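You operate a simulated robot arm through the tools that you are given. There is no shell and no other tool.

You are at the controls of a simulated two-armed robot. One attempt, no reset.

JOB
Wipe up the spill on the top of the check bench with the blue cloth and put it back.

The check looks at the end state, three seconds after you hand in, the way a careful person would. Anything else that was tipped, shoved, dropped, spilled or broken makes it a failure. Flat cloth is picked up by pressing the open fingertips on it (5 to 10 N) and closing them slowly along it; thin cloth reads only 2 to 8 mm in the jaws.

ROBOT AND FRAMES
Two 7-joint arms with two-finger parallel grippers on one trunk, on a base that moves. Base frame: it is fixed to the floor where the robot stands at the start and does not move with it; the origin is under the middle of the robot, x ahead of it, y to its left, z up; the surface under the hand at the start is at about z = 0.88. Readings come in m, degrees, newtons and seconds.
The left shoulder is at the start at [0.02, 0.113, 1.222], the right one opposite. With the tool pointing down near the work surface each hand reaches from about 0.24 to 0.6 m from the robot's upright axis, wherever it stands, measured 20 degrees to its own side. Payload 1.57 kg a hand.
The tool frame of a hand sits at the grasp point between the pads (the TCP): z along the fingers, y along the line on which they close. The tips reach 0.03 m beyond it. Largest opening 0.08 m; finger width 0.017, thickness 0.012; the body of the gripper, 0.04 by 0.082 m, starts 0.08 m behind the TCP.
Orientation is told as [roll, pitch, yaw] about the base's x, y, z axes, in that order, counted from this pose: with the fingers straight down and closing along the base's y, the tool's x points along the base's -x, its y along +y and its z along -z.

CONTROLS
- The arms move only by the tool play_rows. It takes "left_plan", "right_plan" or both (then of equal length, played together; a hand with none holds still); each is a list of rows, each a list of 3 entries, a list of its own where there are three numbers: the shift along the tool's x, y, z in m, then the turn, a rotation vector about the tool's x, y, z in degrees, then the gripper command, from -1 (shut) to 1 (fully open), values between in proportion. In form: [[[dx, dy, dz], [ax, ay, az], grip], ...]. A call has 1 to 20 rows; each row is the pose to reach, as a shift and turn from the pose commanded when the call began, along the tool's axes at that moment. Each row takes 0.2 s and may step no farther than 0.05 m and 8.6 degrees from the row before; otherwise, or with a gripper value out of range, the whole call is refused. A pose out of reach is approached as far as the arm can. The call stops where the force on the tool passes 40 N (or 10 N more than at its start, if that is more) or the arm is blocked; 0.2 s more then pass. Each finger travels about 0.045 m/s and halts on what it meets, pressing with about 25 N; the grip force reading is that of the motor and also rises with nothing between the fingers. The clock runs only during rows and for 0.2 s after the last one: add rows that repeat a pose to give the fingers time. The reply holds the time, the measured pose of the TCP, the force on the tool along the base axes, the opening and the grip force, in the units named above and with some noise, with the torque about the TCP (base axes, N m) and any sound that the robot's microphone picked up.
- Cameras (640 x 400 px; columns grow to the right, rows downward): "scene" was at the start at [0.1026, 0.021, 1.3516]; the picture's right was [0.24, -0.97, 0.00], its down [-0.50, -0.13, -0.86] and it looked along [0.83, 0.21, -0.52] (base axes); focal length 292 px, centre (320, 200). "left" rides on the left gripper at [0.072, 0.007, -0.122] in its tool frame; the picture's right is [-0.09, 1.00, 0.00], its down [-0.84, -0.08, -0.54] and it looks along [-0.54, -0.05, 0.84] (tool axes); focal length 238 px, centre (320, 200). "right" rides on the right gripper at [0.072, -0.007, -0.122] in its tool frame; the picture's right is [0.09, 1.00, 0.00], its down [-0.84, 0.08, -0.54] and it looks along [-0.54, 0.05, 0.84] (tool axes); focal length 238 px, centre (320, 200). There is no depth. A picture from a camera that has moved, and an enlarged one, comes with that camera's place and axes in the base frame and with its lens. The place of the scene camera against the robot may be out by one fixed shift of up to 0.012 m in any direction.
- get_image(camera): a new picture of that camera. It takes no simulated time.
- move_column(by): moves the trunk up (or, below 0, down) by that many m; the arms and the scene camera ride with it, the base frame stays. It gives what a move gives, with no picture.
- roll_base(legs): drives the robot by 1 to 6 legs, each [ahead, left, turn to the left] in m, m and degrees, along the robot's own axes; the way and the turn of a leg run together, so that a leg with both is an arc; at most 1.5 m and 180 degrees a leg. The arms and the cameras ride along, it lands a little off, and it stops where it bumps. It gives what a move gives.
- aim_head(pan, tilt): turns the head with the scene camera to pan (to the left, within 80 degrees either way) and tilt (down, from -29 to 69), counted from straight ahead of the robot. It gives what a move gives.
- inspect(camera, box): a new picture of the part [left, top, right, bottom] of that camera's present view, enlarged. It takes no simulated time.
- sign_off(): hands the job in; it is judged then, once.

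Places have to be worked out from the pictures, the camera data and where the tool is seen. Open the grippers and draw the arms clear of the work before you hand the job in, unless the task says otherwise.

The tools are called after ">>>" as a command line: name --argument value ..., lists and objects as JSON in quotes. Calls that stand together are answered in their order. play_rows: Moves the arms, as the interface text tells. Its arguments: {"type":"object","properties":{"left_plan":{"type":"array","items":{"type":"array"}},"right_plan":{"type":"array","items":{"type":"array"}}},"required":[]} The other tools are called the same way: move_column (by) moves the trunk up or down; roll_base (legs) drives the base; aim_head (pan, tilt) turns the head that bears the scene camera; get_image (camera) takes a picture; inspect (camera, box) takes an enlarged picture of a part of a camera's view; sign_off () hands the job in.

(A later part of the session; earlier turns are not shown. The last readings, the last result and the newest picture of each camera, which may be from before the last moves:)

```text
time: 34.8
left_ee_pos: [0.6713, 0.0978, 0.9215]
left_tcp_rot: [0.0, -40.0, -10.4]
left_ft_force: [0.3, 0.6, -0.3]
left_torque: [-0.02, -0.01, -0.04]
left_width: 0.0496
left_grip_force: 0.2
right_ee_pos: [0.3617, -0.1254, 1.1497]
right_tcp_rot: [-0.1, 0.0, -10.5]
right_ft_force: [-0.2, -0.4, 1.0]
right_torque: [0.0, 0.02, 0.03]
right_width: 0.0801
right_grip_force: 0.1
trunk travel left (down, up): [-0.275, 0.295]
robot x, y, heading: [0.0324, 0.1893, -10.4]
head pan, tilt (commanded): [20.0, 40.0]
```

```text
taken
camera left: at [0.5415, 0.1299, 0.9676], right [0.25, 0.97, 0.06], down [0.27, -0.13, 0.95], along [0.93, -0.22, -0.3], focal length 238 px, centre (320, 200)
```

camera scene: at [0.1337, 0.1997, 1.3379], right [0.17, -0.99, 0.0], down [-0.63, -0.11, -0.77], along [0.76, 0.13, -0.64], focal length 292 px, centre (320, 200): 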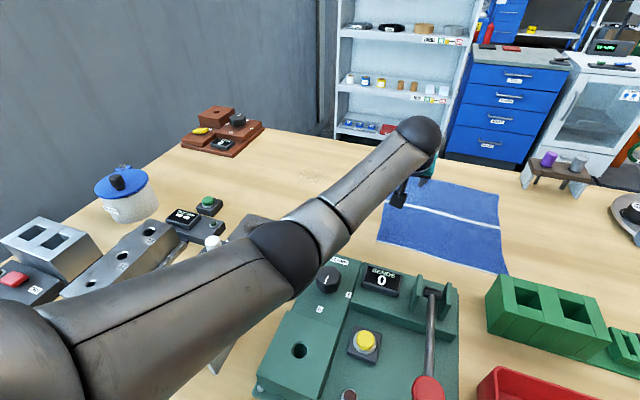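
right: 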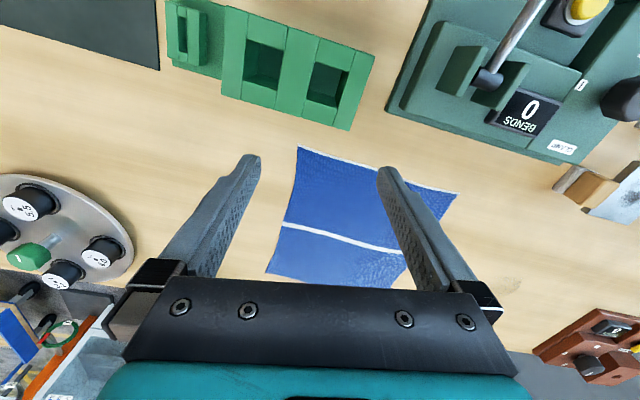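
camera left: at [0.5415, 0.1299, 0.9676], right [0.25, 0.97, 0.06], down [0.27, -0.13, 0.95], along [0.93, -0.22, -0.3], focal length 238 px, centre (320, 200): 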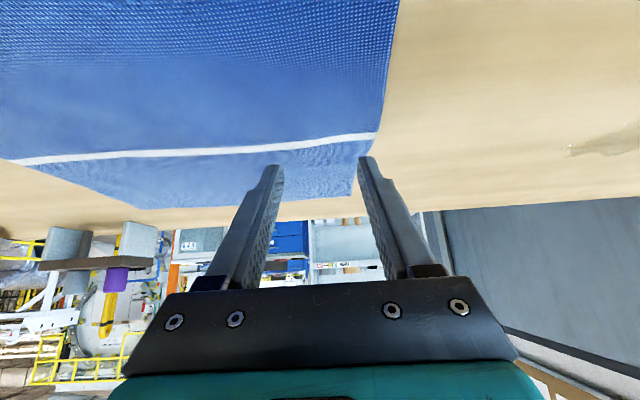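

Tips are about 1–2 cm above the cloth with no force yet. I go down in 3 mm steps and watch the force.

>>> play_rows --left_plan '[[[0.0019, 0, 0.0023], [0, 0, 0], 0.25], [[0.0039, 0, 0.0046], [0, 0, 0], 0.25], [[0.0058, 0, 0.0069], [0, 0, 0], 0.25], [[0.0058, 0, 0.0069], [0, 0, 0], 0.25]]'

```text
time: 35.8
left_ee_pos: [0.6713, 0.0967, 0.9121]
left_tcp_rot: [0.0, -39.9, -10.3]
left_ft_force: [-0.1, -0.9, -0.8]
left_torque: [-0.04, 0.02, 0.02]
left_width: 0.05
left_grip_force: 0.0
right_ee_pos: [0.3614, -0.1254, 1.1496]
right_tcp_rot: [0.0, 0.0, -10.5]
right_ft_force: [-0.9, 0.8, -0.6]
right_torque: [-0.02, -0.01, -0.05]
right_width: 0.0798
right_grip_force: 0.1
trunk travel left (down, up): [-0.275, 0.295]
robot x, y, heading: [0.036, 0.1878, -10.3]
head pan, tilt (commanded): [20.0, 40.0]
```

Still no contact at z=0.912. I go down further in small steps.

>>> play_rows --left_plan '[[[0.0013, 0, 0.0015], [0, 0, 0], 0.25], [[0.0026, 0, 0.0031], [0, 0, 0], 0.25], [[0.0026, 0, 0.0031], [0, 0, 0], 0.25]]'

```text
time: 36.6
left_ee_pos: [0.6712, 0.0972, 0.9102]
left_tcp_rot: [0.0, -40.1, -10.6]
left_ft_force: [-1.0, 0.5, 3.9]
left_torque: [0.08, -0.1, 0.03]
left_width: 0.0497
left_grip_force: 0.1
right_ee_pos: [0.3609, -0.1248, 1.1511]
right_tcp_rot: [0.0, 0.0, -10.7]
right_ft_force: [0.0, 0.3, 0.9]
right_torque: [-0.02, -0.01, 0.01]
right_width: 0.0801
right_grip_force: 0.0
trunk travel left (down, up): [-0.275, 0.295]
robot x, y, heading: [0.033, 0.1866, -10.5]
head pan, tilt (commanded): [20.0, 40.0]
```

Contact: about 4 N at z=0.910. I press 1.5 mm more and then close the fingers slowly along the cloth.

>>> play_rows --left_plan '[[[0.0011, 0, 0.0013], [0, 0, 0], 0.25], [[0.0013, 0, 0.0015], [0, 0, 0], 0.25], [[0.0013, 0, 0.0015], [0, 0, 0], 0.25]]'

>>> get_image --camera "left"

```text
time: 37.4
left_ee_pos: [0.6727, 0.0972, 0.9089]
left_tcp_rot: [0.0, -40.3, -10.4]
left_ft_force: [0.4, -1.3, 11.1]
left_torque: [0.19, -0.18, -0.02]
left_width: 0.0501
left_grip_force: 0.0
right_ee_pos: [0.3609, -0.1254, 1.1493]
right_tcp_rot: [0.0, 0.0, -10.6]
right_ft_force: [0.3, -0.2, 0.1]
right_torque: [0.03, -0.02, 0.01]
right_width: 0.0798
right_grip_force: 0.1
trunk travel left (down, up): [-0.275, 0.295]
robot x, y, heading: [0.0373, 0.1897, -10.5]
head pan, tilt (commanded): [20.0, 40.0]
```

```text
taken
camera left: at [0.5409, 0.1301, 0.955], right [0.25, 0.97, 0.06], down [0.27, -0.13, 0.95], along [0.93, -0.22, -0.29], focal length 238 px, centre (320, 200)
```

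left: 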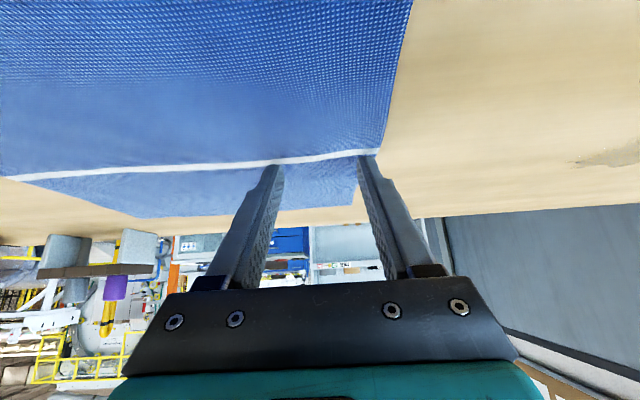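

Force is 11 N with both tips on the cloth at the white stripe near the left edge. I ease off half a millimetre and close slowly.

>>> play_rows --left_plan '[[[-0.0003, 0, -0.0004], [0, 0, 0], 0.15], [[-0.0003, 0, -0.0004], [0, 0, 0], 0.05], [[-0.0003, 0, -0.0004], [0, 0, 0], -0.05], [[-0.0003, 0, -0.0004], [0, 0, 0], -0.15], [[-0.0003, 0, -0.0004], [0, 0, 0], -0.25], [[-0.0003, 0, -0.0004], [0, 0, 0], -0.35], [[-0.0003, 0, -0.0004], [0, 0, 0], -0.45], [[-0.0003, 0, -0.0004], [0, 0, 0], -0.55], [[-0.0003, 0, -0.0004], [0, 0, 0], -0.65], [[-0.0003, 0, -0.0004], [0, 0, 0], -0.75], [[-0.0003, 0, -0.0004], [0, 0, 0], -0.85], [[-0.0003, 0, -0.0004], [0, 0, 0], -0.95], [[-0.0003, 0, -0.0004], [0, 0, 0], -1], [[-0.0003, 0, -0.0004], [0, 0, 0], -1], [[-0.0003, 0, -0.0004], [0, 0, 0], -1]]'

>>> get_image --camera "left"

>>> inspect --camera "scene" --box '[350, 140, 530, 290]'

```text
time: 40.6
left_ee_pos: [0.671, 0.0973, 0.9094]
left_tcp_rot: [-0.1, -40.2, -10.4]
left_ft_force: [0.8, 2.3, 15.2]
left_torque: [0.08, -0.23, -0.03]
left_width: 0.0067
left_grip_force: 24.7
right_ee_pos: [0.36, -0.1252, 1.152]
right_tcp_rot: [0.0, -0.1, -10.5]
right_ft_force: [-0.7, -0.3, 0.5]
right_torque: [-0.04, -0.04, 0.0]
right_width: 0.0802
right_grip_force: 0.0
trunk travel left (down, up): [-0.275, 0.295]
robot x, y, heading: [0.0376, 0.1925, -10.4]
head pan, tilt (commanded): [20.0, 40.0]
```

```text
taken
camera left: at [0.5402, 0.1303, 0.9553], right [0.25, 0.97, 0.06], down [0.27, -0.13, 0.95], along [0.93, -0.22, -0.29], focal length 238 px, centre (320, 200)
```

left: 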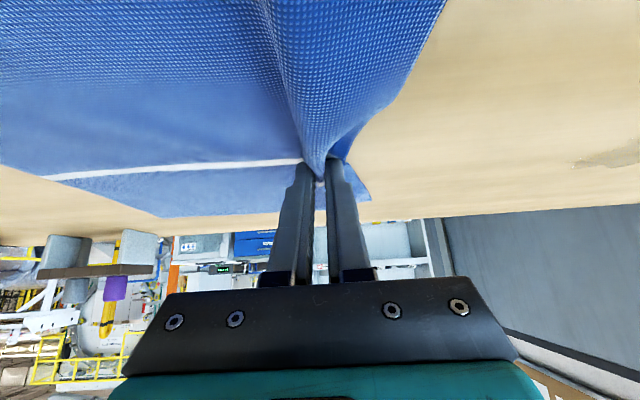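

```text
2.67 times, centred on (440, 215) of scene
camera zoom: at [0.1322, 0.1999, 1.3381], right [0.17, -0.99, 0.0], down [-0.63, -0.11, -0.77], along [0.76, 0.13, -0.64], focal length 779 px, centre (0, 160)
```

zoom: 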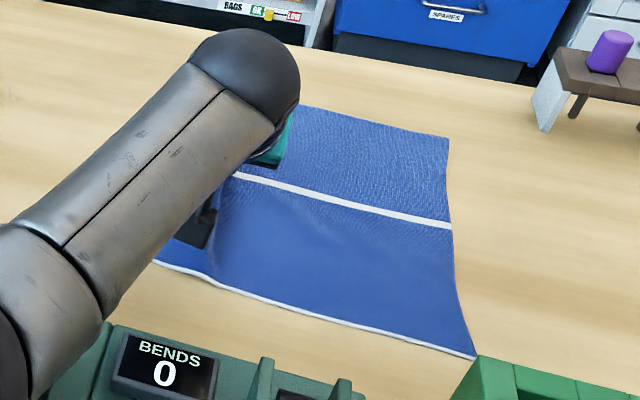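

The jaws read 6.7 mm with a gathered fold of cloth between them. I lift about 1.2 cm and tow the cloth left along the bench toward the right side of the spill, letting it trail flat.

>>> play_rows --left_plan '[[[-0.0039, 0, -0.0046], [0, 0, 0], -1], [[-0.0077, 0, -0.0092], [0, 0, 0], -1], [[-0.0101, 0.0208, -0.0072], [0, 0, 0], -1], [[-0.0124, 0.0416, -0.0052], [0, 0, 0], -1], [[-0.0148, 0.0624, -0.0032], [0, 0, 0], -1], [[-0.0172, 0.0832, -0.0012], [0, 0, 0], -1], [[-0.0196, 0.104, 0.0008], [0, 0, 0], -1], [[-0.0219, 0.1248, 0.0027], [0, 0, 0], -1], [[-0.0243, 0.1456, 0.0047], [0, 0, 0], -1], [[-0.0267, 0.1664, 0.0067], [0, 0, 0], -1], [[-0.029, 0.1872, 0.0087], [0, 0, 0], -1], [[-0.0314, 0.208, 0.0107], [0, 0, 0], -1], [[-0.0314, 0.208, 0.0107], [0, 0, 0], -1]]'

>>> get_image --camera "left"

>>> get_image --camera "scene"

```text
time: 43.4
left_ee_pos: [0.7396, 0.2961, 0.919]
left_tcp_rot: [0.0, -40.0, -10.4]
left_ft_force: [0.5, 0.0, 0.2]
left_torque: [0.02, -0.02, 0.01]
left_width: 0.0063
left_grip_force: 25.7
right_ee_pos: [0.3619, -0.1251, 1.1512]
right_tcp_rot: [0.0, 0.0, -10.5]
right_ft_force: [-0.3, 0.8, 0.4]
right_torque: [0.04, 0.0, 0.02]
right_width: 0.0799
right_grip_force: 0.0
trunk travel left (down, up): [-0.275, 0.295]
robot x, y, heading: [0.0335, 0.1892, -10.2]
head pan, tilt (commanded): [20.0, 40.0]
```

```text
taken
camera left: at [0.6087, 0.3294, 0.9656], right [0.25, 0.97, 0.06], down [0.27, -0.13, 0.95], along [0.93, -0.22, -0.3], focal length 238 px, centre (320, 200)
```

left: 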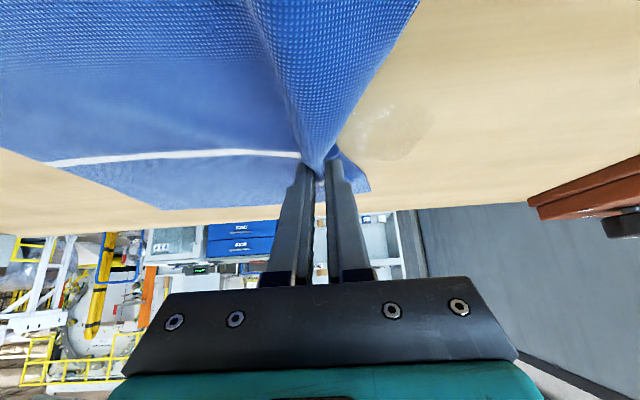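

```text
taken
camera scene: at [0.1336, 0.1994, 1.3379], right [0.17, -0.99, 0.0], down [-0.63, -0.11, -0.77], along [0.76, 0.13, -0.64], focal length 292 px, centre (320, 200)
```

scene: 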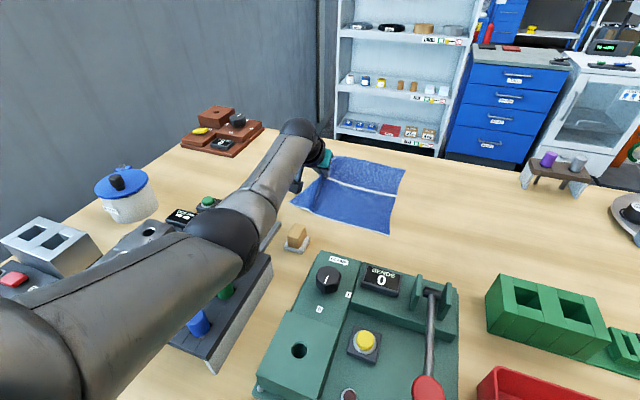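

The cloth trails flat and the spill (e about 0.425–0.50 along the bench, 0.645–0.72 deep) is just left of the jaws. I check the reach to the spill's far side while still lifted.

>>> play_rows --left_plan '[[[-0.0186, 0, 0.0156], [0, 0, 0], -1], [[-0.0372, 0, 0.0312], [0, 0, 0], -1], [[-0.0372, 0, 0.0312], [0, 0, 0], -1]]'

>>> get_image --camera "left"

```text
time: 44.2
left_ee_pos: [0.7626, 0.2881, 0.9246]
left_tcp_rot: [0.0, -40.1, -10.5]
left_ft_force: [0.3, -0.1, 0.4]
left_torque: [-0.02, 0.0, 0.04]
left_width: 0.0065
left_grip_force: 25.0
left hand out of reach, approached as far as the arm can: row 2, 3
right_ee_pos: [0.3611, -0.1254, 1.1494]
right_tcp_rot: [0.0, 0.1, -10.5]
right_ft_force: [-0.2, -0.5, 0.4]
right_torque: [0.03, 0.01, 0.03]
right_width: 0.0799
right_grip_force: 0.1
trunk travel left (down, up): [-0.275, 0.295]
robot x, y, heading: [0.0398, 0.1869, -10.3]
head pan, tilt (commanded): [20.0, 40.0]
```

```text
taken
camera left: at [0.6329, 0.3209, 0.9695], right [0.25, 0.97, 0.06], down [0.27, -0.13, 0.95], along [0.93, -0.22, -0.3], focal length 238 px, centre (320, 200)
```

left: 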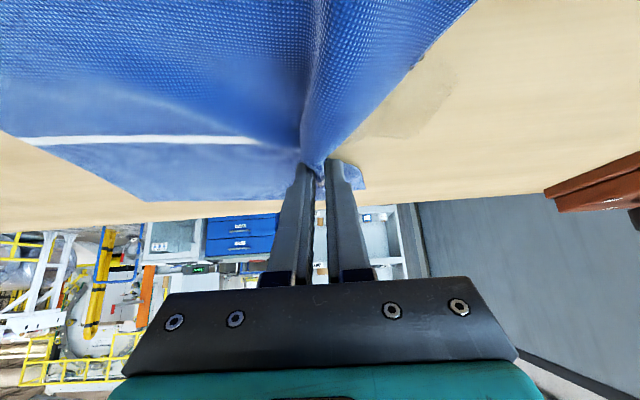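

The far part of the spill is just out of reach from here (it stopped at about 0.70 deep). Before shifting the base left I want to be sure the left elbow clears the pegs, so I look at it from two head angles.

>>> get_image --camera "scene"

>>> aim_head --pan 60 --tilt 45

>>> get_image --camera "scene"

>>> get_image --camera "right"

```text
taken
camera scene: at [0.1337, 0.1993, 1.3379], right [0.17, -0.99, 0.0], down [-0.63, -0.11, -0.77], along [0.76, 0.13, -0.64], focal length 292 px, centre (320, 200)
```

scene: 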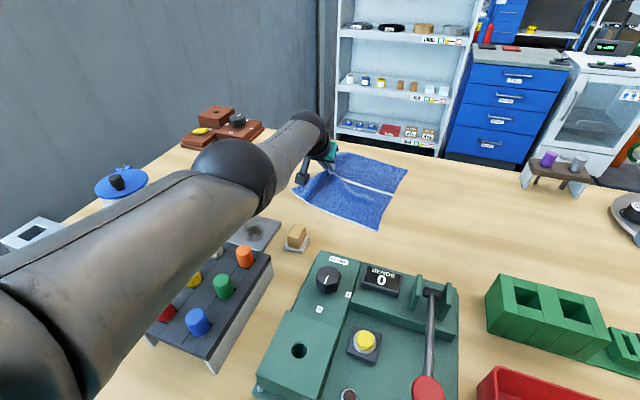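

```text
time: 45.2
left_ee_pos: [0.7628, 0.2887, 0.9229]
left_tcp_rot: [0.0, -39.9, -10.4]
left_ft_force: [-0.2, 0.5, 0.5]
left_torque: [-0.03, 0.0, 0.01]
left_width: 0.0064
left_grip_force: 24.9
right_ee_pos: [0.3616, -0.1255, 1.1502]
right_tcp_rot: [0.0, 0.0, -10.5]
right_ft_force: [0.2, -0.8, 0.1]
right_torque: [0.01, -0.01, 0.07]
right_width: 0.08
right_grip_force: 0.0
trunk travel left (down, up): [-0.275, 0.295]
robot x, y, heading: [0.0352, 0.192, -10.3]
head pan, tilt (commanded): [60.0, 45.0]
```

```text
taken
camera scene: at [0.1026, 0.2472, 1.3307], right [0.76, -0.65, 0.0], down [-0.46, -0.54, -0.71], along [0.46, 0.54, -0.71], focal length 292 px, centre (320, 200)
```

scene: 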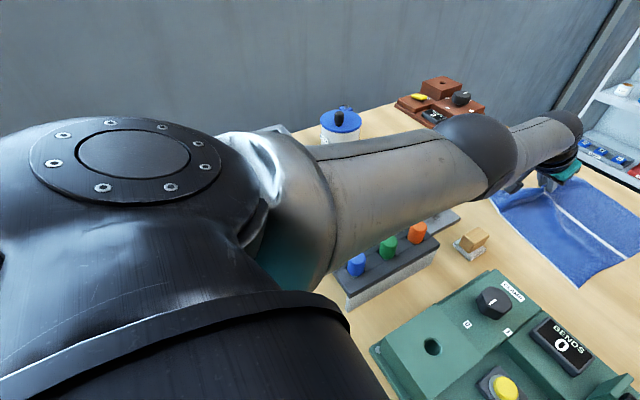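

```text
taken
camera right: at [0.2903, -0.1184, 1.2719], right [0.09, 1.0, 0.0], down [0.84, -0.08, 0.54], along [0.54, -0.05, -0.84], focal length 238 px, centre (320, 200)
```

right: 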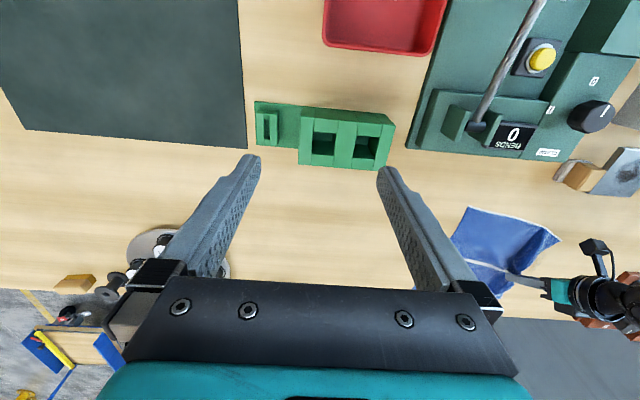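

The elbow sits high at about z=1.18, so it clears everything. I pull the hand back and up about 8 cm, and then lower the trunk the same amount so that the shoulder gets more reach, with the cloth still gripped.

>>> play_rows --left_plan '[[[0.023, 0, -0.0193], [0, 0, 0], -1], [[0.046, 0, -0.0386], [0, 0, 0], -1], [[0.0289, 0, -0.059], [0, 0, 0], -1], [[0.0117, 0, -0.0795], [0, 0, 0], -1], [[-0.0054, 0, -0.0999], [0, 0, 0], -1], [[-0.0054, 0, -0.0999], [0, 0, 0], -1]]'

>>> move_column --by -0.08

>>> aim_head --pan 20 --tilt 40

>>> get_image --camera "scene"

```text
time: 45.5
left_ee_pos: [0.7519, 0.2948, 0.9106]
left_tcp_rot: [-1.0, -38.6, -9.1]
left_ft_force: [-2.6, 0.9, 6.9]
left_torque: [-0.03, 0.04, -0.03]
left_width: 0.0064
left_grip_force: 25.2
right_ee_pos: [0.3612, -0.1246, 1.1502]
right_tcp_rot: [0.0, 0.0, -10.5]
right_ft_force: [0.4, 0.4, -0.6]
right_torque: [-0.02, 0.04, 0.01]
right_width: 0.0799
right_grip_force: 0.0
trunk travel left (down, up): [-0.275, 0.295]
robot x, y, heading: [0.0354, 0.1824, -10.5]
head pan, tilt (commanded): [60.0, 45.0]
stopped in row 1 (left hand): the force on the tool passed its limit at 70 N (the readings are from after the stop); the commanded pose is now the measured one
```

```text
time: 46.0
left_ee_pos: [0.7602, 0.2918, 0.9108]
left_tcp_rot: [-0.9, -40.5, -9.0]
left_ft_force: [-3.4, -0.6, 12.5]
left_torque: [-0.09, -0.02, -0.02]
left_width: 0.0064
left_grip_force: 25.0
right_ee_pos: [0.3627, -0.1247, 1.1336]
right_tcp_rot: [0.0, 0.1, -10.4]
right_ft_force: [0.6, -1.0, 0.5]
right_torque: [-0.01, 0.05, -0.02]
right_width: 0.0801
right_grip_force: 0.0
trunk travel left (down, up): [-0.259, 0.311]
robot x, y, heading: [0.0357, 0.1884, -10.3]
head pan, tilt (commanded): [60.0, 45.0]
stopped: the force on the tool passed its limit at 48 N (the readings are from after the stop); the commanded pose is now the measured one
```

```text
time: 47.1
left_ee_pos: [0.7587, 0.2928, 0.9098]
left_tcp_rot: [-0.8, -40.5, -9.2]
left_ft_force: [6.0, -0.3, 14.9]
left_torque: [-0.09, -0.35, 0.04]
left_width: 0.0064
left_grip_force: 24.7
right_ee_pos: [0.3614, -0.1252, 1.1348]
right_tcp_rot: [0.0, 0.0, -10.4]
right_ft_force: [-0.5, -0.7, -0.1]
right_torque: [0.01, 0.0, 0.02]
right_width: 0.0801
right_grip_force: 0.1
trunk travel left (down, up): [-0.259, 0.311]
robot x, y, heading: [0.0364, 0.1893, -10.3]
head pan, tilt (commanded): [20.0, 40.0]
```

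```text
taken
camera scene: at [0.1327, 0.1993, 1.322], right [0.17, -0.99, 0.0], down [-0.63, -0.11, -0.77], along [0.76, 0.13, -0.64], focal length 292 px, centre (320, 200)
```

scene: 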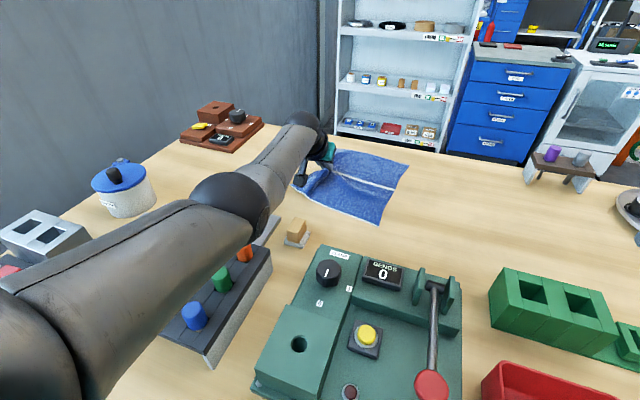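

The arm was almost straight, and unbending it pushed the tips onto the bench (70 N peak on the cloth), so I should not have chained the trunk move. The force is back to 15 N; I now pull straight back along the tool axis in small steps and read it before anything else.

>>> play_rows --left_plan '[[[0, 0, -0.006], [0, 0, 0], -1], [[0, 0, -0.012], [0, 0, 0], -1], [[0, 0, -0.02], [0, 0, 0], -1], [[0, 0, -0.03], [0, 0, 0], -1], [[0, 0, -0.04], [0, 0, 0], -1], [[0, 0, -0.04], [0, 0, 0], -1]]'

>>> get_image --camera "left"

```text
time: 48.5
left_ee_pos: [0.7322, 0.2971, 0.9363]
left_tcp_rot: [-0.8, -39.9, -9.2]
left_ft_force: [-0.8, 0.6, -0.1]
left_torque: [-0.02, -0.01, -0.03]
left_width: 0.0062
left_grip_force: 24.6
right_ee_pos: [0.3614, -0.125, 1.134]
right_tcp_rot: [0.1, 0.0, -10.4]
right_ft_force: [-0.6, -0.1, -0.6]
right_torque: [0.0, 0.01, 0.04]
right_width: 0.0798
right_grip_force: 0.1
trunk travel left (down, up): [-0.259, 0.311]
robot x, y, heading: [0.0386, 0.186, -10.5]
head pan, tilt (commanded): [20.0, 40.0]
```

```text
taken
camera left: at [0.6007, 0.3291, 0.982], right [0.24, 0.97, 0.05], down [0.28, -0.12, 0.95], along [0.93, -0.21, -0.3], focal length 238 px, centre (320, 200)
```

left: 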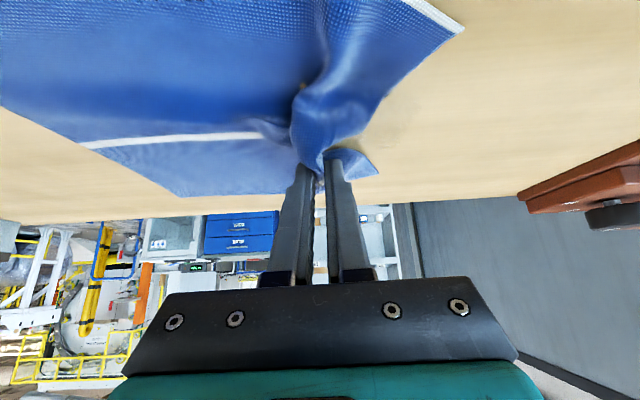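

Free again with no force, cloth still gripped (6.2 mm). I raise the hand 7 cm straight up and read it, before lowering the trunk by the same amount.

>>> play_rows --left_plan '[[[-0.0113, 0, -0.0134], [0, 0, 0], -1], [[-0.0225, 0, -0.0268], [0, 0, 0], -1], [[-0.0338, 0, -0.0402], [0, 0, 0], -1], [[-0.045, 0, -0.0536], [0, 0, 0], -1], [[-0.045, 0, -0.0536], [0, 0, 0], -1]]'

```text
time: 49.7
left_ee_pos: [0.7332, 0.2975, 1.0075]
left_tcp_rot: [-0.8, -39.9, -9.1]
left_ft_force: [0.9, 0.1, -0.4]
left_torque: [-0.01, 0.0, 0.0]
left_width: 0.0063
left_grip_force: 25.0
right_ee_pos: [0.3609, -0.1256, 1.1332]
right_tcp_rot: [0.0, 0.0, -10.3]
right_ft_force: [0.0, -0.7, 0.6]
right_torque: [0.03, 0.02, 0.02]
right_width: 0.0798
right_grip_force: 0.0
trunk travel left (down, up): [-0.259, 0.311]
robot x, y, heading: [0.0391, 0.1894, -10.3]
head pan, tilt (commanded): [20.0, 40.0]
```

I'd rather shift the base left than lower the trunk near the bench edge. I lift the cloth fully clear (hand to z about 1.18) so it hangs free before driving.

>>> play_rows --left_plan '[[[-0.0219, 0, -0.026], [0, 0, 0], -1], [[-0.0437, 0, -0.0521], [0, 0, 0], -1], [[-0.0656, 0, -0.0781], [0, 0, 0], -1], [[-0.0874, 0, -0.1042], [0, 0, 0], -1], [[-0.1093, 0, -0.1302], [0, 0, 0], -1], [[-0.1093, 0, -0.1302], [0, 0, 0], -1], [[-0.1093, 0, -0.1302], [0, 0, 0], -1]]'

>>> get_image --camera "scene"

>>> get_image --camera "left"

>>> get_image --camera "right"

```text
time: 51.3
left_ee_pos: [0.7354, 0.3021, 1.1764]
left_tcp_rot: [-0.7, -39.9, -9.0]
left_ft_force: [-0.1, 0.3, 0.1]
left_torque: [-0.01, -0.02, 0.01]
left_width: 0.0063
left_grip_force: 24.8
right_ee_pos: [0.3613, -0.1251, 1.1331]
right_tcp_rot: [0.0, 0.1, -10.4]
right_ft_force: [0.0, 0.1, 1.2]
right_torque: [0.01, 0.0, 0.01]
right_width: 0.0798
right_grip_force: 0.1
trunk travel left (down, up): [-0.259, 0.311]
robot x, y, heading: [0.0358, 0.1881, -10.3]
head pan, tilt (commanded): [20.0, 40.0]
```

```text
taken
camera scene: at [0.1336, 0.1995, 1.3219], right [0.17, -0.99, 0.0], down [-0.63, -0.11, -0.77], along [0.76, 0.13, -0.64], focal length 292 px, centre (320, 200)
```

scene: 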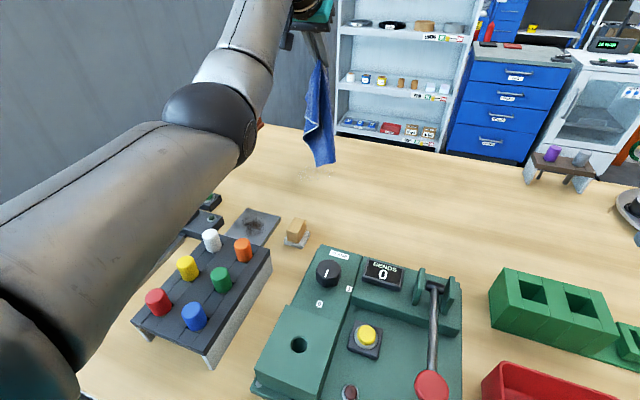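

```text
taken
camera left: at [0.604, 0.3335, 1.2225], right [0.24, 0.97, 0.05], down [0.28, -0.12, 0.95], along [0.93, -0.21, -0.3], focal length 238 px, centre (320, 200)
```

left: 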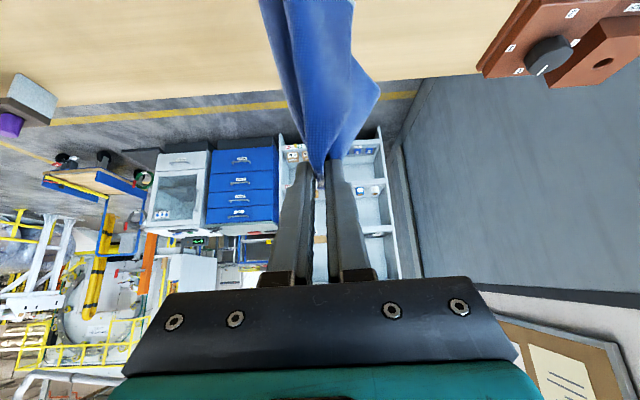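

```text
taken
camera right: at [0.2904, -0.1182, 1.2559], right [0.09, 1.0, 0.0], down [0.84, -0.08, 0.54], along [0.54, -0.05, -0.84], focal length 238 px, centre (320, 200)
```

right: 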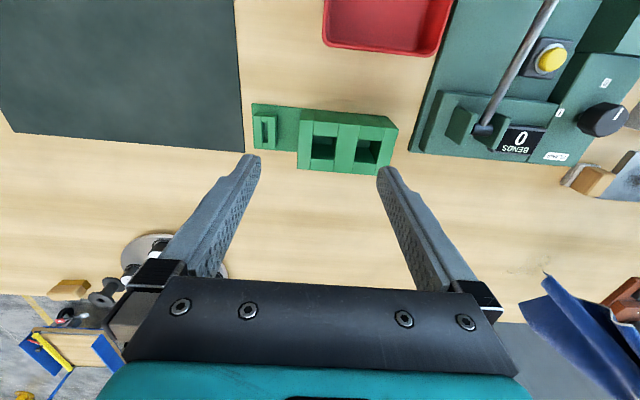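

The cloth hangs free from the left hand. I check whether the spill already changed.

>>> inspect --camera "scene" --box '[250, 130, 370, 220]'

>>> inspect --camera "right" --box '[480, 230, 600, 310]'

```text
4.44 times, centred on (310, 175) of scene
camera zoom: at [0.1336, 0.1995, 1.3219], right [0.17, -0.99, 0.0], down [-0.63, -0.11, -0.77], along [0.76, 0.13, -0.64], focal length 1298 px, centre (364, 311)
```

zoom: 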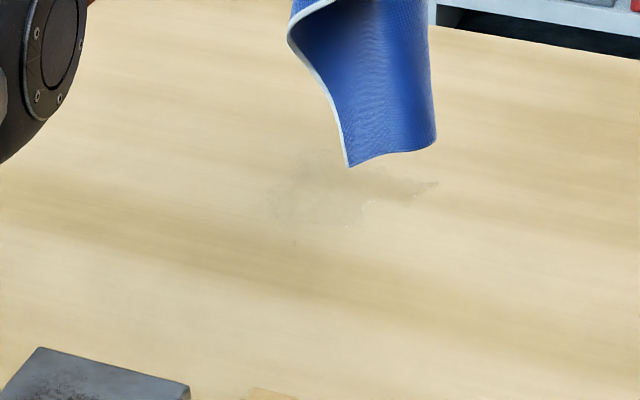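

```text
5.00 times, centred on (540, 270) of right
camera zoom: at [0.2904, -0.1182, 1.2559], right [0.09, 1.0, 0.0], down [0.84, -0.08, 0.54], along [0.54, -0.05, -0.84], focal length 1192 px, centre (-780, -150)
```

zoom: 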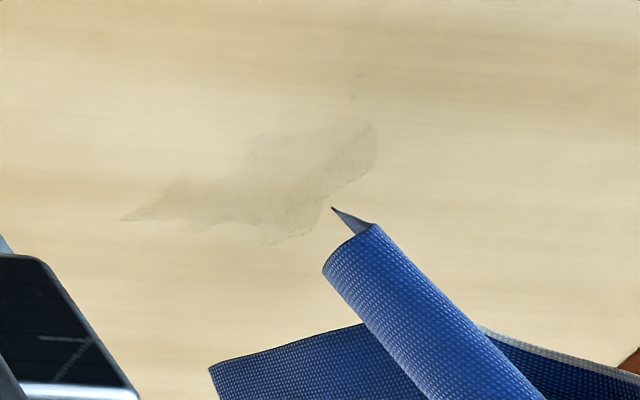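

The near part of the puddle has already thinned where the cloth touched it; what remains spans about 0.39–0.51 along and 0.64–0.73 deep. I now drive 0.13 m to the left with the cloth hanging clear.

>>> roll_base --legs '[[0, 0.13, 0]]'

>>> get_image --camera "scene"

```text
time: 52.6
left_ee_pos: [0.7585, 0.4269, 1.1763]
left_tcp_rot: [-0.9, -39.8, -9.1]
left_ft_force: [0.3, -0.2, -0.5]
left_torque: [-0.01, -0.01, 0.0]
left_width: 0.0061
left_grip_force: 25.3
right_ee_pos: [0.3844, -0.0, 1.1349]
right_tcp_rot: [0.0, 0.0, -10.5]
right_ft_force: [-0.9, -0.4, -0.6]
right_torque: [-0.01, 0.01, 0.01]
right_width: 0.0801
right_grip_force: 0.1
trunk travel left (down, up): [-0.259, 0.311]
robot x, y, heading: [0.056, 0.3085, -10.5]
head pan, tilt (commanded): [20.0, 40.0]
```

```text
taken
camera scene: at [0.1567, 0.3249, 1.3219], right [0.17, -0.99, 0.0], down [-0.63, -0.11, -0.77], along [0.76, 0.13, -0.64], focal length 292 px, centre (320, 200)
```

scene: 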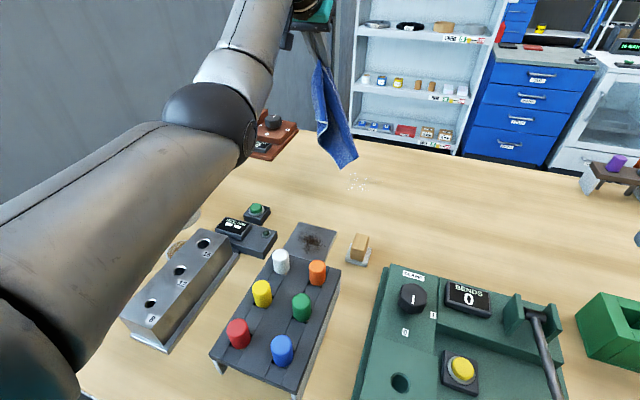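

The base is now at about y=0.31 with the cloth hanging clear. I carry the cloth to the right of the spill so that it can be laid down trailing to the right.

>>> play_rows --left_plan '[[[0.0013, -0.0439, -0.0011], [0, 0, 0], -1], [[0.0026, -0.0877, -0.0022], [0, 0, 0], -1], [[0.0039, -0.1316, -0.0033], [0, 0, 0], -1], [[0.0051, -0.1754, -0.0044], [0, 0, 0], -1], [[0.0064, -0.2193, -0.0055], [0, 0, 0], -1], [[0.0077, -0.2631, -0.0066], [0, 0, 0], -1], [[0.009, -0.307, -0.0077], [0, 0, 0], -1], [[0.009, -0.307, -0.0077], [0, 0, 0], -1], [[0.009, -0.307, -0.0077], [0, 0, 0], -1]]'

>>> get_image --camera "scene"

>>> inspect --camera "scene" --box '[300, 130, 420, 210]'

```text
time: 54.6
left_ee_pos: [0.6832, 0.1364, 1.1719]
left_tcp_rot: [-0.9, -39.8, -9.2]
left_ft_force: [0.1, 0.5, -0.5]
left_torque: [-0.01, 0.01, -0.05]
left_width: 0.0063
left_grip_force: 25.2
left hand out of reach, approached as far as the arm can: row 7, 8, 9
right_ee_pos: [0.3843, 0.0004, 1.1338]
right_tcp_rot: [0.0, 0.0, -10.4]
right_ft_force: [-0.1, 0.2, 0.7]
right_torque: [-0.02, -0.01, 0.02]
right_width: 0.0801
right_grip_force: 0.1
trunk travel left (down, up): [-0.259, 0.311]
robot x, y, heading: [0.0626, 0.3143, -10.5]
head pan, tilt (commanded): [20.0, 40.0]
```

```text
taken
camera scene: at [0.1566, 0.3244, 1.3219], right [0.17, -0.99, 0.0], down [-0.63, -0.11, -0.77], along [0.76, 0.13, -0.64], focal length 292 px, centre (320, 200)
```

scene: 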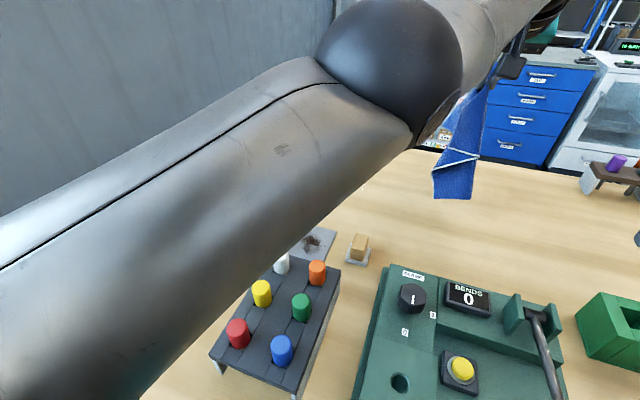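

```text
5.00 times, centred on (360, 170) of scene
camera zoom: at [0.1566, 0.3244, 1.3219], right [0.17, -0.99, 0.0], down [-0.63, -0.11, -0.77], along [0.76, 0.13, -0.64], focal length 1461 px, centre (120, 350)
```

zoom: 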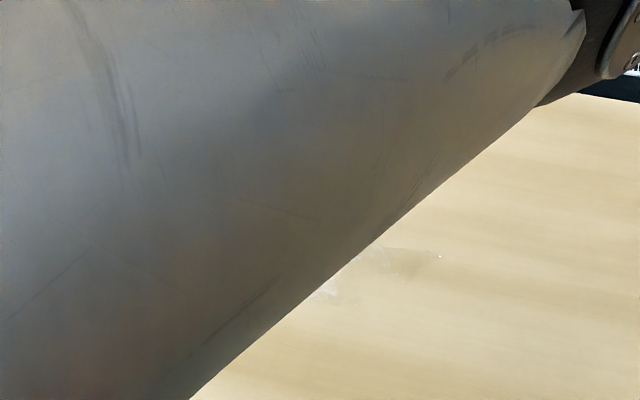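

The hand is at the edge of its reach here, at height with nothing near. I bring it back a little left and toward me to leave the limit, then read it.

>>> play_rows --left_plan '[[[0.008, 0.01, -0.0067], [0, 0, 0], -1], [[0.016, 0.025, -0.0134], [0, 0, 0], -1], [[0.0193, 0.04, -0.0161], [0, 0, 0], -1], [[0.0193, 0.04, -0.0161], [0, 0, 0], -1], [[0.0193, 0.04, -0.0161], [0, 0, 0], -1]]'

```text
time: 55.8
left_ee_pos: [0.6668, 0.1799, 1.1705]
left_tcp_rot: [-0.8, -39.9, -9.2]
left_ft_force: [1.0, 0.1, -0.2]
left_torque: [0.04, -0.02, -0.01]
left_width: 0.0065
left_grip_force: 25.1
right_ee_pos: [0.3854, 0.0005, 1.1336]
right_tcp_rot: [-0.1, -0.1, -10.6]
right_ft_force: [0.9, -0.3, 0.6]
right_torque: [-0.05, -0.03, 0.01]
right_width: 0.0801
right_grip_force: 0.1
trunk travel left (down, up): [-0.259, 0.311]
robot x, y, heading: [0.0569, 0.3134, -10.3]
head pan, tilt (commanded): [20.0, 40.0]
```

Clear of the limit at (0.667, 0.180, 1.17). I lower the cloth in an arc to the left so that it lays down flat to the right of the hand and ends over the spill at about z=0.925.

>>> play_rows --left_plan '[[[0.018, 0, 0.0214], [0, 0, 0], -1], [[0.0321, 0, 0.0383], [0, 0, 0], -1], [[0.0322, 0.035, 0.0461], [0, 0, 0], -1], [[0.0347, 0.07, 0.057], [0, 0, 0], -1], [[0.0425, 0.102, 0.0739], [0, 0, 0], -1], [[0.0541, 0.131, 0.0956], [0, 0, 0], -1], [[0.0695, 0.156, 0.1218], [0, 0, 0], -1], [[0.0876, 0.177, 0.1511], [0, 0, 0], -1], [[0.1082, 0.192, 0.1834], [0, 0, 0], -1], [[0.1272, 0.2, 0.2138], [0, 0, 0], -1], [[0.1272, 0.2, 0.2138], [0, 0, 0], -1]]'

>>> get_image --camera "scene"

>>> get_image --camera "left"

```text
time: 58.2
left_ee_pos: [0.7381, 0.3667, 0.9231]
left_tcp_rot: [-0.8, -40.0, -9.1]
left_ft_force: [-0.2, 0.1, -0.2]
left_torque: [0.01, 0.0, 0.01]
left_width: 0.0065
left_grip_force: 24.9
right_ee_pos: [0.3849, -0.0013, 1.1348]
right_tcp_rot: [0.0, 0.0, -10.5]
right_ft_force: [-0.5, -0.4, 0.7]
right_torque: [-0.01, 0.02, -0.01]
right_width: 0.08
right_grip_force: 0.0
trunk travel left (down, up): [-0.259, 0.311]
robot x, y, heading: [0.0548, 0.3104, -10.6]
head pan, tilt (commanded): [20.0, 40.0]
```

```text
taken
camera scene: at [0.1565, 0.3239, 1.3219], right [0.17, -0.99, 0.0], down [-0.63, -0.11, -0.77], along [0.76, 0.13, -0.64], focal length 292 px, centre (320, 200)
```

scene: 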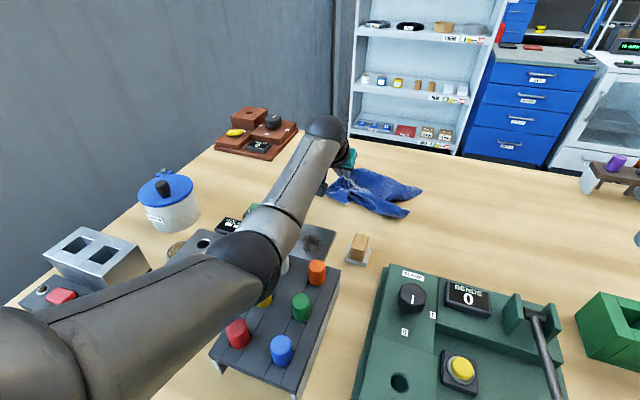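

```text
taken
camera left: at [0.6079, 0.3993, 0.969], right [0.24, 0.97, 0.05], down [0.28, -0.12, 0.95], along [0.93, -0.21, -0.3], focal length 238 px, centre (320, 200)
```

left: 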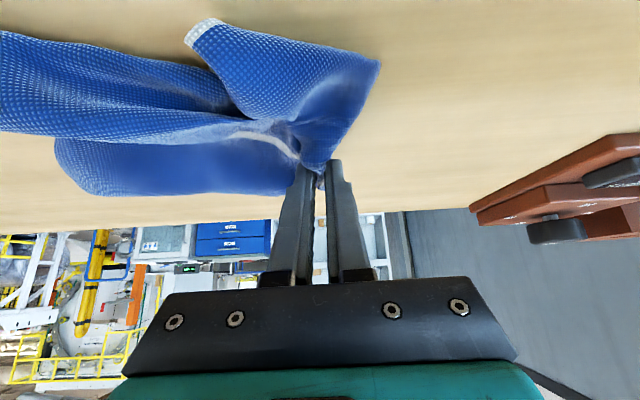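

The cloth is down in folds, trailing to the right of the jaws, with the jaws now at the spill's left part. I tilt the tool to 48° for more reach at the far side, before pressing.

>>> play_rows --left_plan '[[[0, 0, 0], [0, -4, 0], -1], [[0, 0, 0], [0, -8, 0], -1], [[0, 0, 0], [0, -8, 0], -1]]'

```text
time: 59.0
left_ee_pos: [0.7417, 0.3647, 0.9287]
left_tcp_rot: [-0.8, -48.5, -9.0]
left_ft_force: [0.5, -0.3, 0.4]
left_torque: [0.03, 0.03, 0.0]
left_width: 0.0066
left_grip_force: 25.3
right_ee_pos: [0.3841, -0.0015, 1.1344]
right_tcp_rot: [0.1, 0.0, -10.5]
right_ft_force: [0.7, -0.5, 0.5]
right_torque: [0.01, 0.0, 0.01]
right_width: 0.0798
right_grip_force: 0.1
trunk travel left (down, up): [-0.259, 0.311]
robot x, y, heading: [0.0606, 0.3136, -10.4]
head pan, tilt (commanded): [20.0, 40.0]
```

Now tilted 48° and free of contact. I press down onto the spill in small steps and read the force.

>>> play_rows --left_plan '[[[0.0052, 0, 0.0047], [0, 0, 0], -1], [[0.0089, 0, 0.008], [0, 0, 0], -1], [[0.0104, 0, 0.0094], [0, 0, 0], -1], [[0.0104, 0, 0.0094], [0, 0, 0], -1]]'

```text
time: 60.0
left_ee_pos: [0.7441, 0.3646, 0.9225]
left_tcp_rot: [-0.8, -49.2, -9.0]
left_ft_force: [-0.1, -0.1, 0.1]
left_torque: [0.04, -0.04, 0.05]
left_width: 0.0066
left_grip_force: 25.0
right_ee_pos: [0.3828, -0.0015, 1.1354]
right_tcp_rot: [0.1, -0.1, -10.5]
right_ft_force: [-0.3, -0.7, 0.1]
right_torque: [-0.01, 0.0, 0.0]
right_width: 0.0801
right_grip_force: 0.1
trunk travel left (down, up): [-0.259, 0.311]
robot x, y, heading: [0.0605, 0.3143, -10.3]
head pan, tilt (commanded): [20.0, 40.0]
```

The hand did not follow fully (z 0.9225, pitch -49.2), so this tilt seems to be near a joint limit. I go back to 42° or so and read it again.

>>> play_rows --left_plan '[[[0, 0, 0], [0, 3.5, 0], -1], [[0, 0, 0], [0, 7, 0], -1], [[0, 0, 0], [0, 7, 0], -1]]'

```text
time: 60.8
left_ee_pos: [0.7389, 0.3659, 0.9118]
left_tcp_rot: [-0.8, -41.2, -9.1]
left_ft_force: [3.6, -3.0, 13.7]
left_torque: [-0.16, -0.29, 0.0]
left_width: 0.0066
left_grip_force: 25.0
right_ee_pos: [0.3845, -0.0012, 1.1335]
right_tcp_rot: [0.0, 0.0, -10.4]
right_ft_force: [-0.5, 0.4, 0.5]
right_torque: [-0.03, 0.05, -0.01]
right_width: 0.08
right_grip_force: 0.1
trunk travel left (down, up): [-0.259, 0.311]
robot x, y, heading: [0.0581, 0.3122, -10.7]
head pan, tilt (commanded): [20.0, 40.0]
```

Pressing with about 14 N at the spill's left side with good tracking. I wipe with strokes toward and away from the robot here, slightly eased in pressure.

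>>> play_rows --left_plan '[[[-0.0137, 0, 0.011], [0, 0, 0], -1], [[-0.0269, 0, 0.0225], [0, 0, 0], -1], [[-0.0137, 0, 0.011], [0, 0, 0], -1], [[-0.0005, 0, -0.0005], [0, 0, 0], -1], [[0.0127, 0, -0.012], [0, 0, 0], -1], [[0.0259, 0, -0.0235], [0, 0, 0], -1], [[0.0127, 0, -0.012], [0, 0, 0], -1], [[-0.0005, 0, -0.0005], [0, 0, 0], -1]]'

>>> get_image --camera "left"

```text
time: 62.6
left_ee_pos: [0.7377, 0.3672, 0.9108]
left_tcp_rot: [-0.9, -41.2, -9.1]
left_ft_force: [-5.8, 1.8, 14.9]
left_torque: [-0.04, -0.06, -0.03]
left_width: 0.0063
left_grip_force: 25.3
right_ee_pos: [0.383, -0.0004, 1.1343]
right_tcp_rot: [0.0, -0.1, -10.5]
right_ft_force: [-1.0, -0.9, 0.0]
right_torque: [0.02, 0.0, 0.02]
right_width: 0.08
right_grip_force: 0.1
trunk travel left (down, up): [-0.259, 0.311]
robot x, y, heading: [0.0575, 0.3144, -10.5]
head pan, tilt (commanded): [20.0, 40.0]
```

```text
taken
camera left: at [0.6057, 0.3984, 0.9548], right [0.24, 0.97, 0.05], down [0.26, -0.11, 0.96], along [0.94, -0.21, -0.28], focal length 238 px, centre (320, 200)
```

left: 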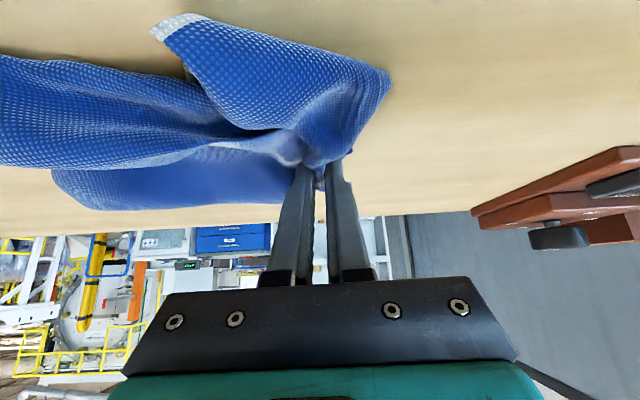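

Strokes track well with about 14 N. I continue with a zigzag, stepping to the right across the spill.

>>> play_rows --left_plan '[[[-0.0151, -0.008, 0.0131], [0, 0, 0], -1], [[-0.0302, -0.016, 0.0262], [0, 0, 0], -1], [[-0.0113, -0.016, 0.0098], [0, 0, 0], -1], [[0.0075, -0.016, -0.0066], [0, 0, 0], -1], [[0.0264, -0.016, -0.023], [0, 0, 0], -1], [[0.0264, -0.032, -0.023], [0, 0, 0], -1], [[0.0075, -0.032, -0.0066], [0, 0, 0], -1], [[-0.0113, -0.032, 0.0098], [0, 0, 0], -1], [[-0.0302, -0.032, 0.0262], [0, 0, 0], -1], [[-0.0302, -0.048, 0.0262], [0, 0, 0], -1], [[-0.0113, -0.048, 0.0098], [0, 0, 0], -1], [[0.0075, -0.048, -0.0066], [0, 0, 0], -1], [[0.0264, -0.048, -0.023], [0, 0, 0], -1], [[0.0264, -0.064, -0.023], [0, 0, 0], -1], [[0.0075, -0.064, -0.0066], [0, 0, 0], -1], [[-0.0113, -0.064, 0.0098], [0, 0, 0], -1], [[-0.0302, -0.064, 0.0262], [0, 0, 0], -1]]'

>>> get_image --camera "left"

>>> get_image --camera "scene"

```text
time: 66.2
left_ee_pos: [0.7669, 0.2979, 0.9126]
left_tcp_rot: [-0.8, -41.2, -9.2]
left_ft_force: [0.9, 0.3, 0.3]
left_torque: [0.01, 0.07, 0.04]
left_width: 0.0065
left_grip_force: 25.0
right_ee_pos: [0.3849, -0.001, 1.1333]
right_tcp_rot: [0.0, -0.1, -10.6]
right_ft_force: [-0.7, 0.5, 0.7]
right_torque: [-0.02, -0.01, 0.0]
right_width: 0.08
right_grip_force: 0.0
trunk travel left (down, up): [-0.259, 0.311]
robot x, y, heading: [0.0574, 0.3113, -10.5]
head pan, tilt (commanded): [20.0, 40.0]
```

```text
taken
camera left: at [0.635, 0.329, 0.9546], right [0.24, 0.97, 0.05], down [0.26, -0.11, 0.96], along [0.94, -0.21, -0.28], focal length 238 px, centre (320, 200)
```

left: 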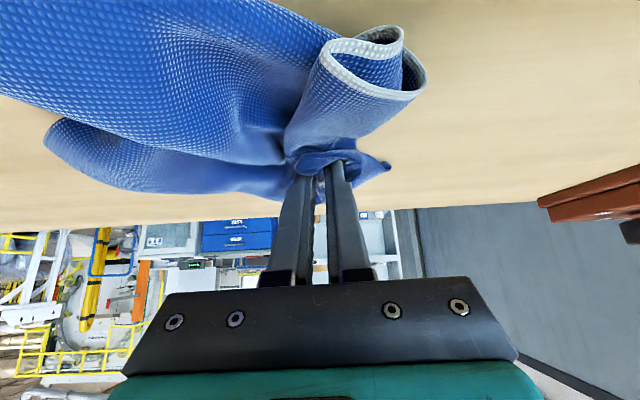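

```text
taken
camera scene: at [0.1559, 0.323, 1.3214], right [0.17, -0.99, 0.0], down [-0.63, -0.11, -0.77], along [0.76, 0.13, -0.64], focal length 292 px, centre (320, 200)
```

scene: 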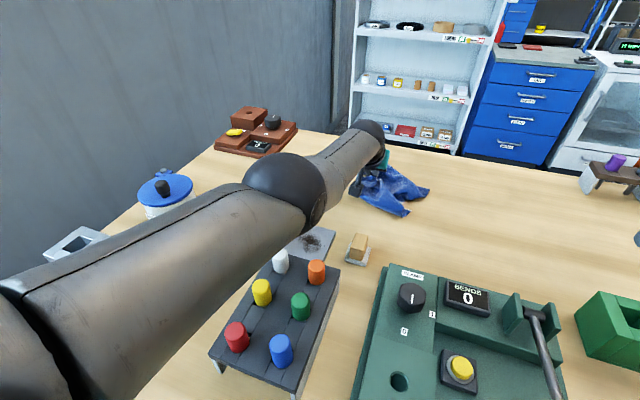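

Contact was lost at the far end of the last stroke. I zoom in to see what is left of the spill around the hand.

>>> inspect --camera "scene" --box '[300, 140, 450, 230]'

>>> inspect --camera "left" --box '[280, 60, 540, 220]'

>>> get_image --camera "right"

```text
4.27 times, centred on (375, 185) of scene
camera zoom: at [0.1559, 0.323, 1.3214], right [0.17, -0.99, 0.0], down [-0.63, -0.11, -0.77], along [0.76, 0.13, -0.64], focal length 1246 px, centre (85, 264)
```

zoom: 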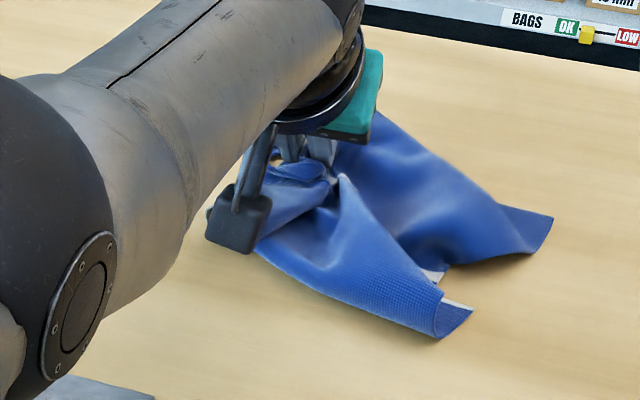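

```text
2.46 times, centred on (410, 140) of left
camera zoom: at [0.635, 0.329, 0.9546], right [0.24, 0.97, 0.05], down [0.26, -0.11, 0.96], along [0.94, -0.21, -0.28], focal length 587 px, centre (98, 348)
```

zoom: 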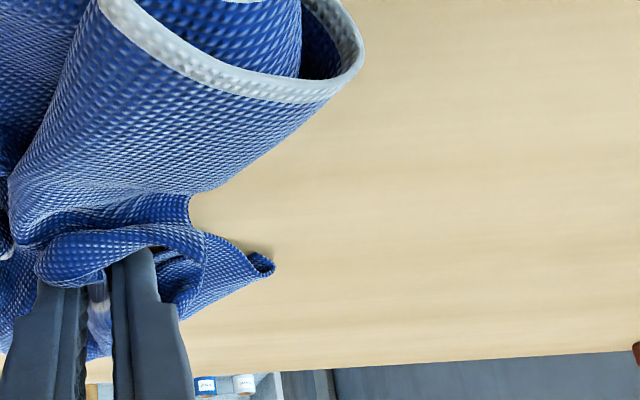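

```text
taken
camera right: at [0.3126, 0.0052, 1.2553], right [0.09, 1.0, 0.0], down [0.84, -0.08, 0.54], along [0.54, -0.05, -0.84], focal length 238 px, centre (320, 200)
```

right: 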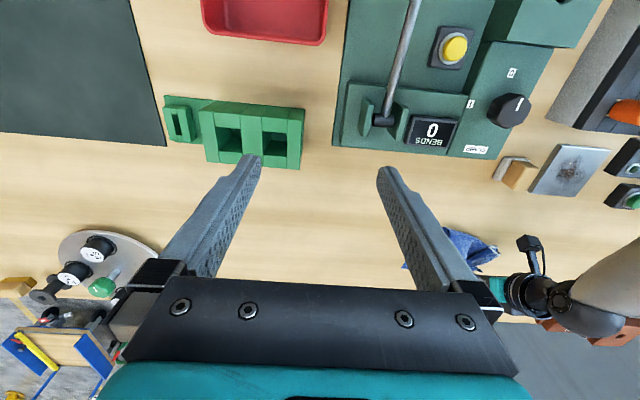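

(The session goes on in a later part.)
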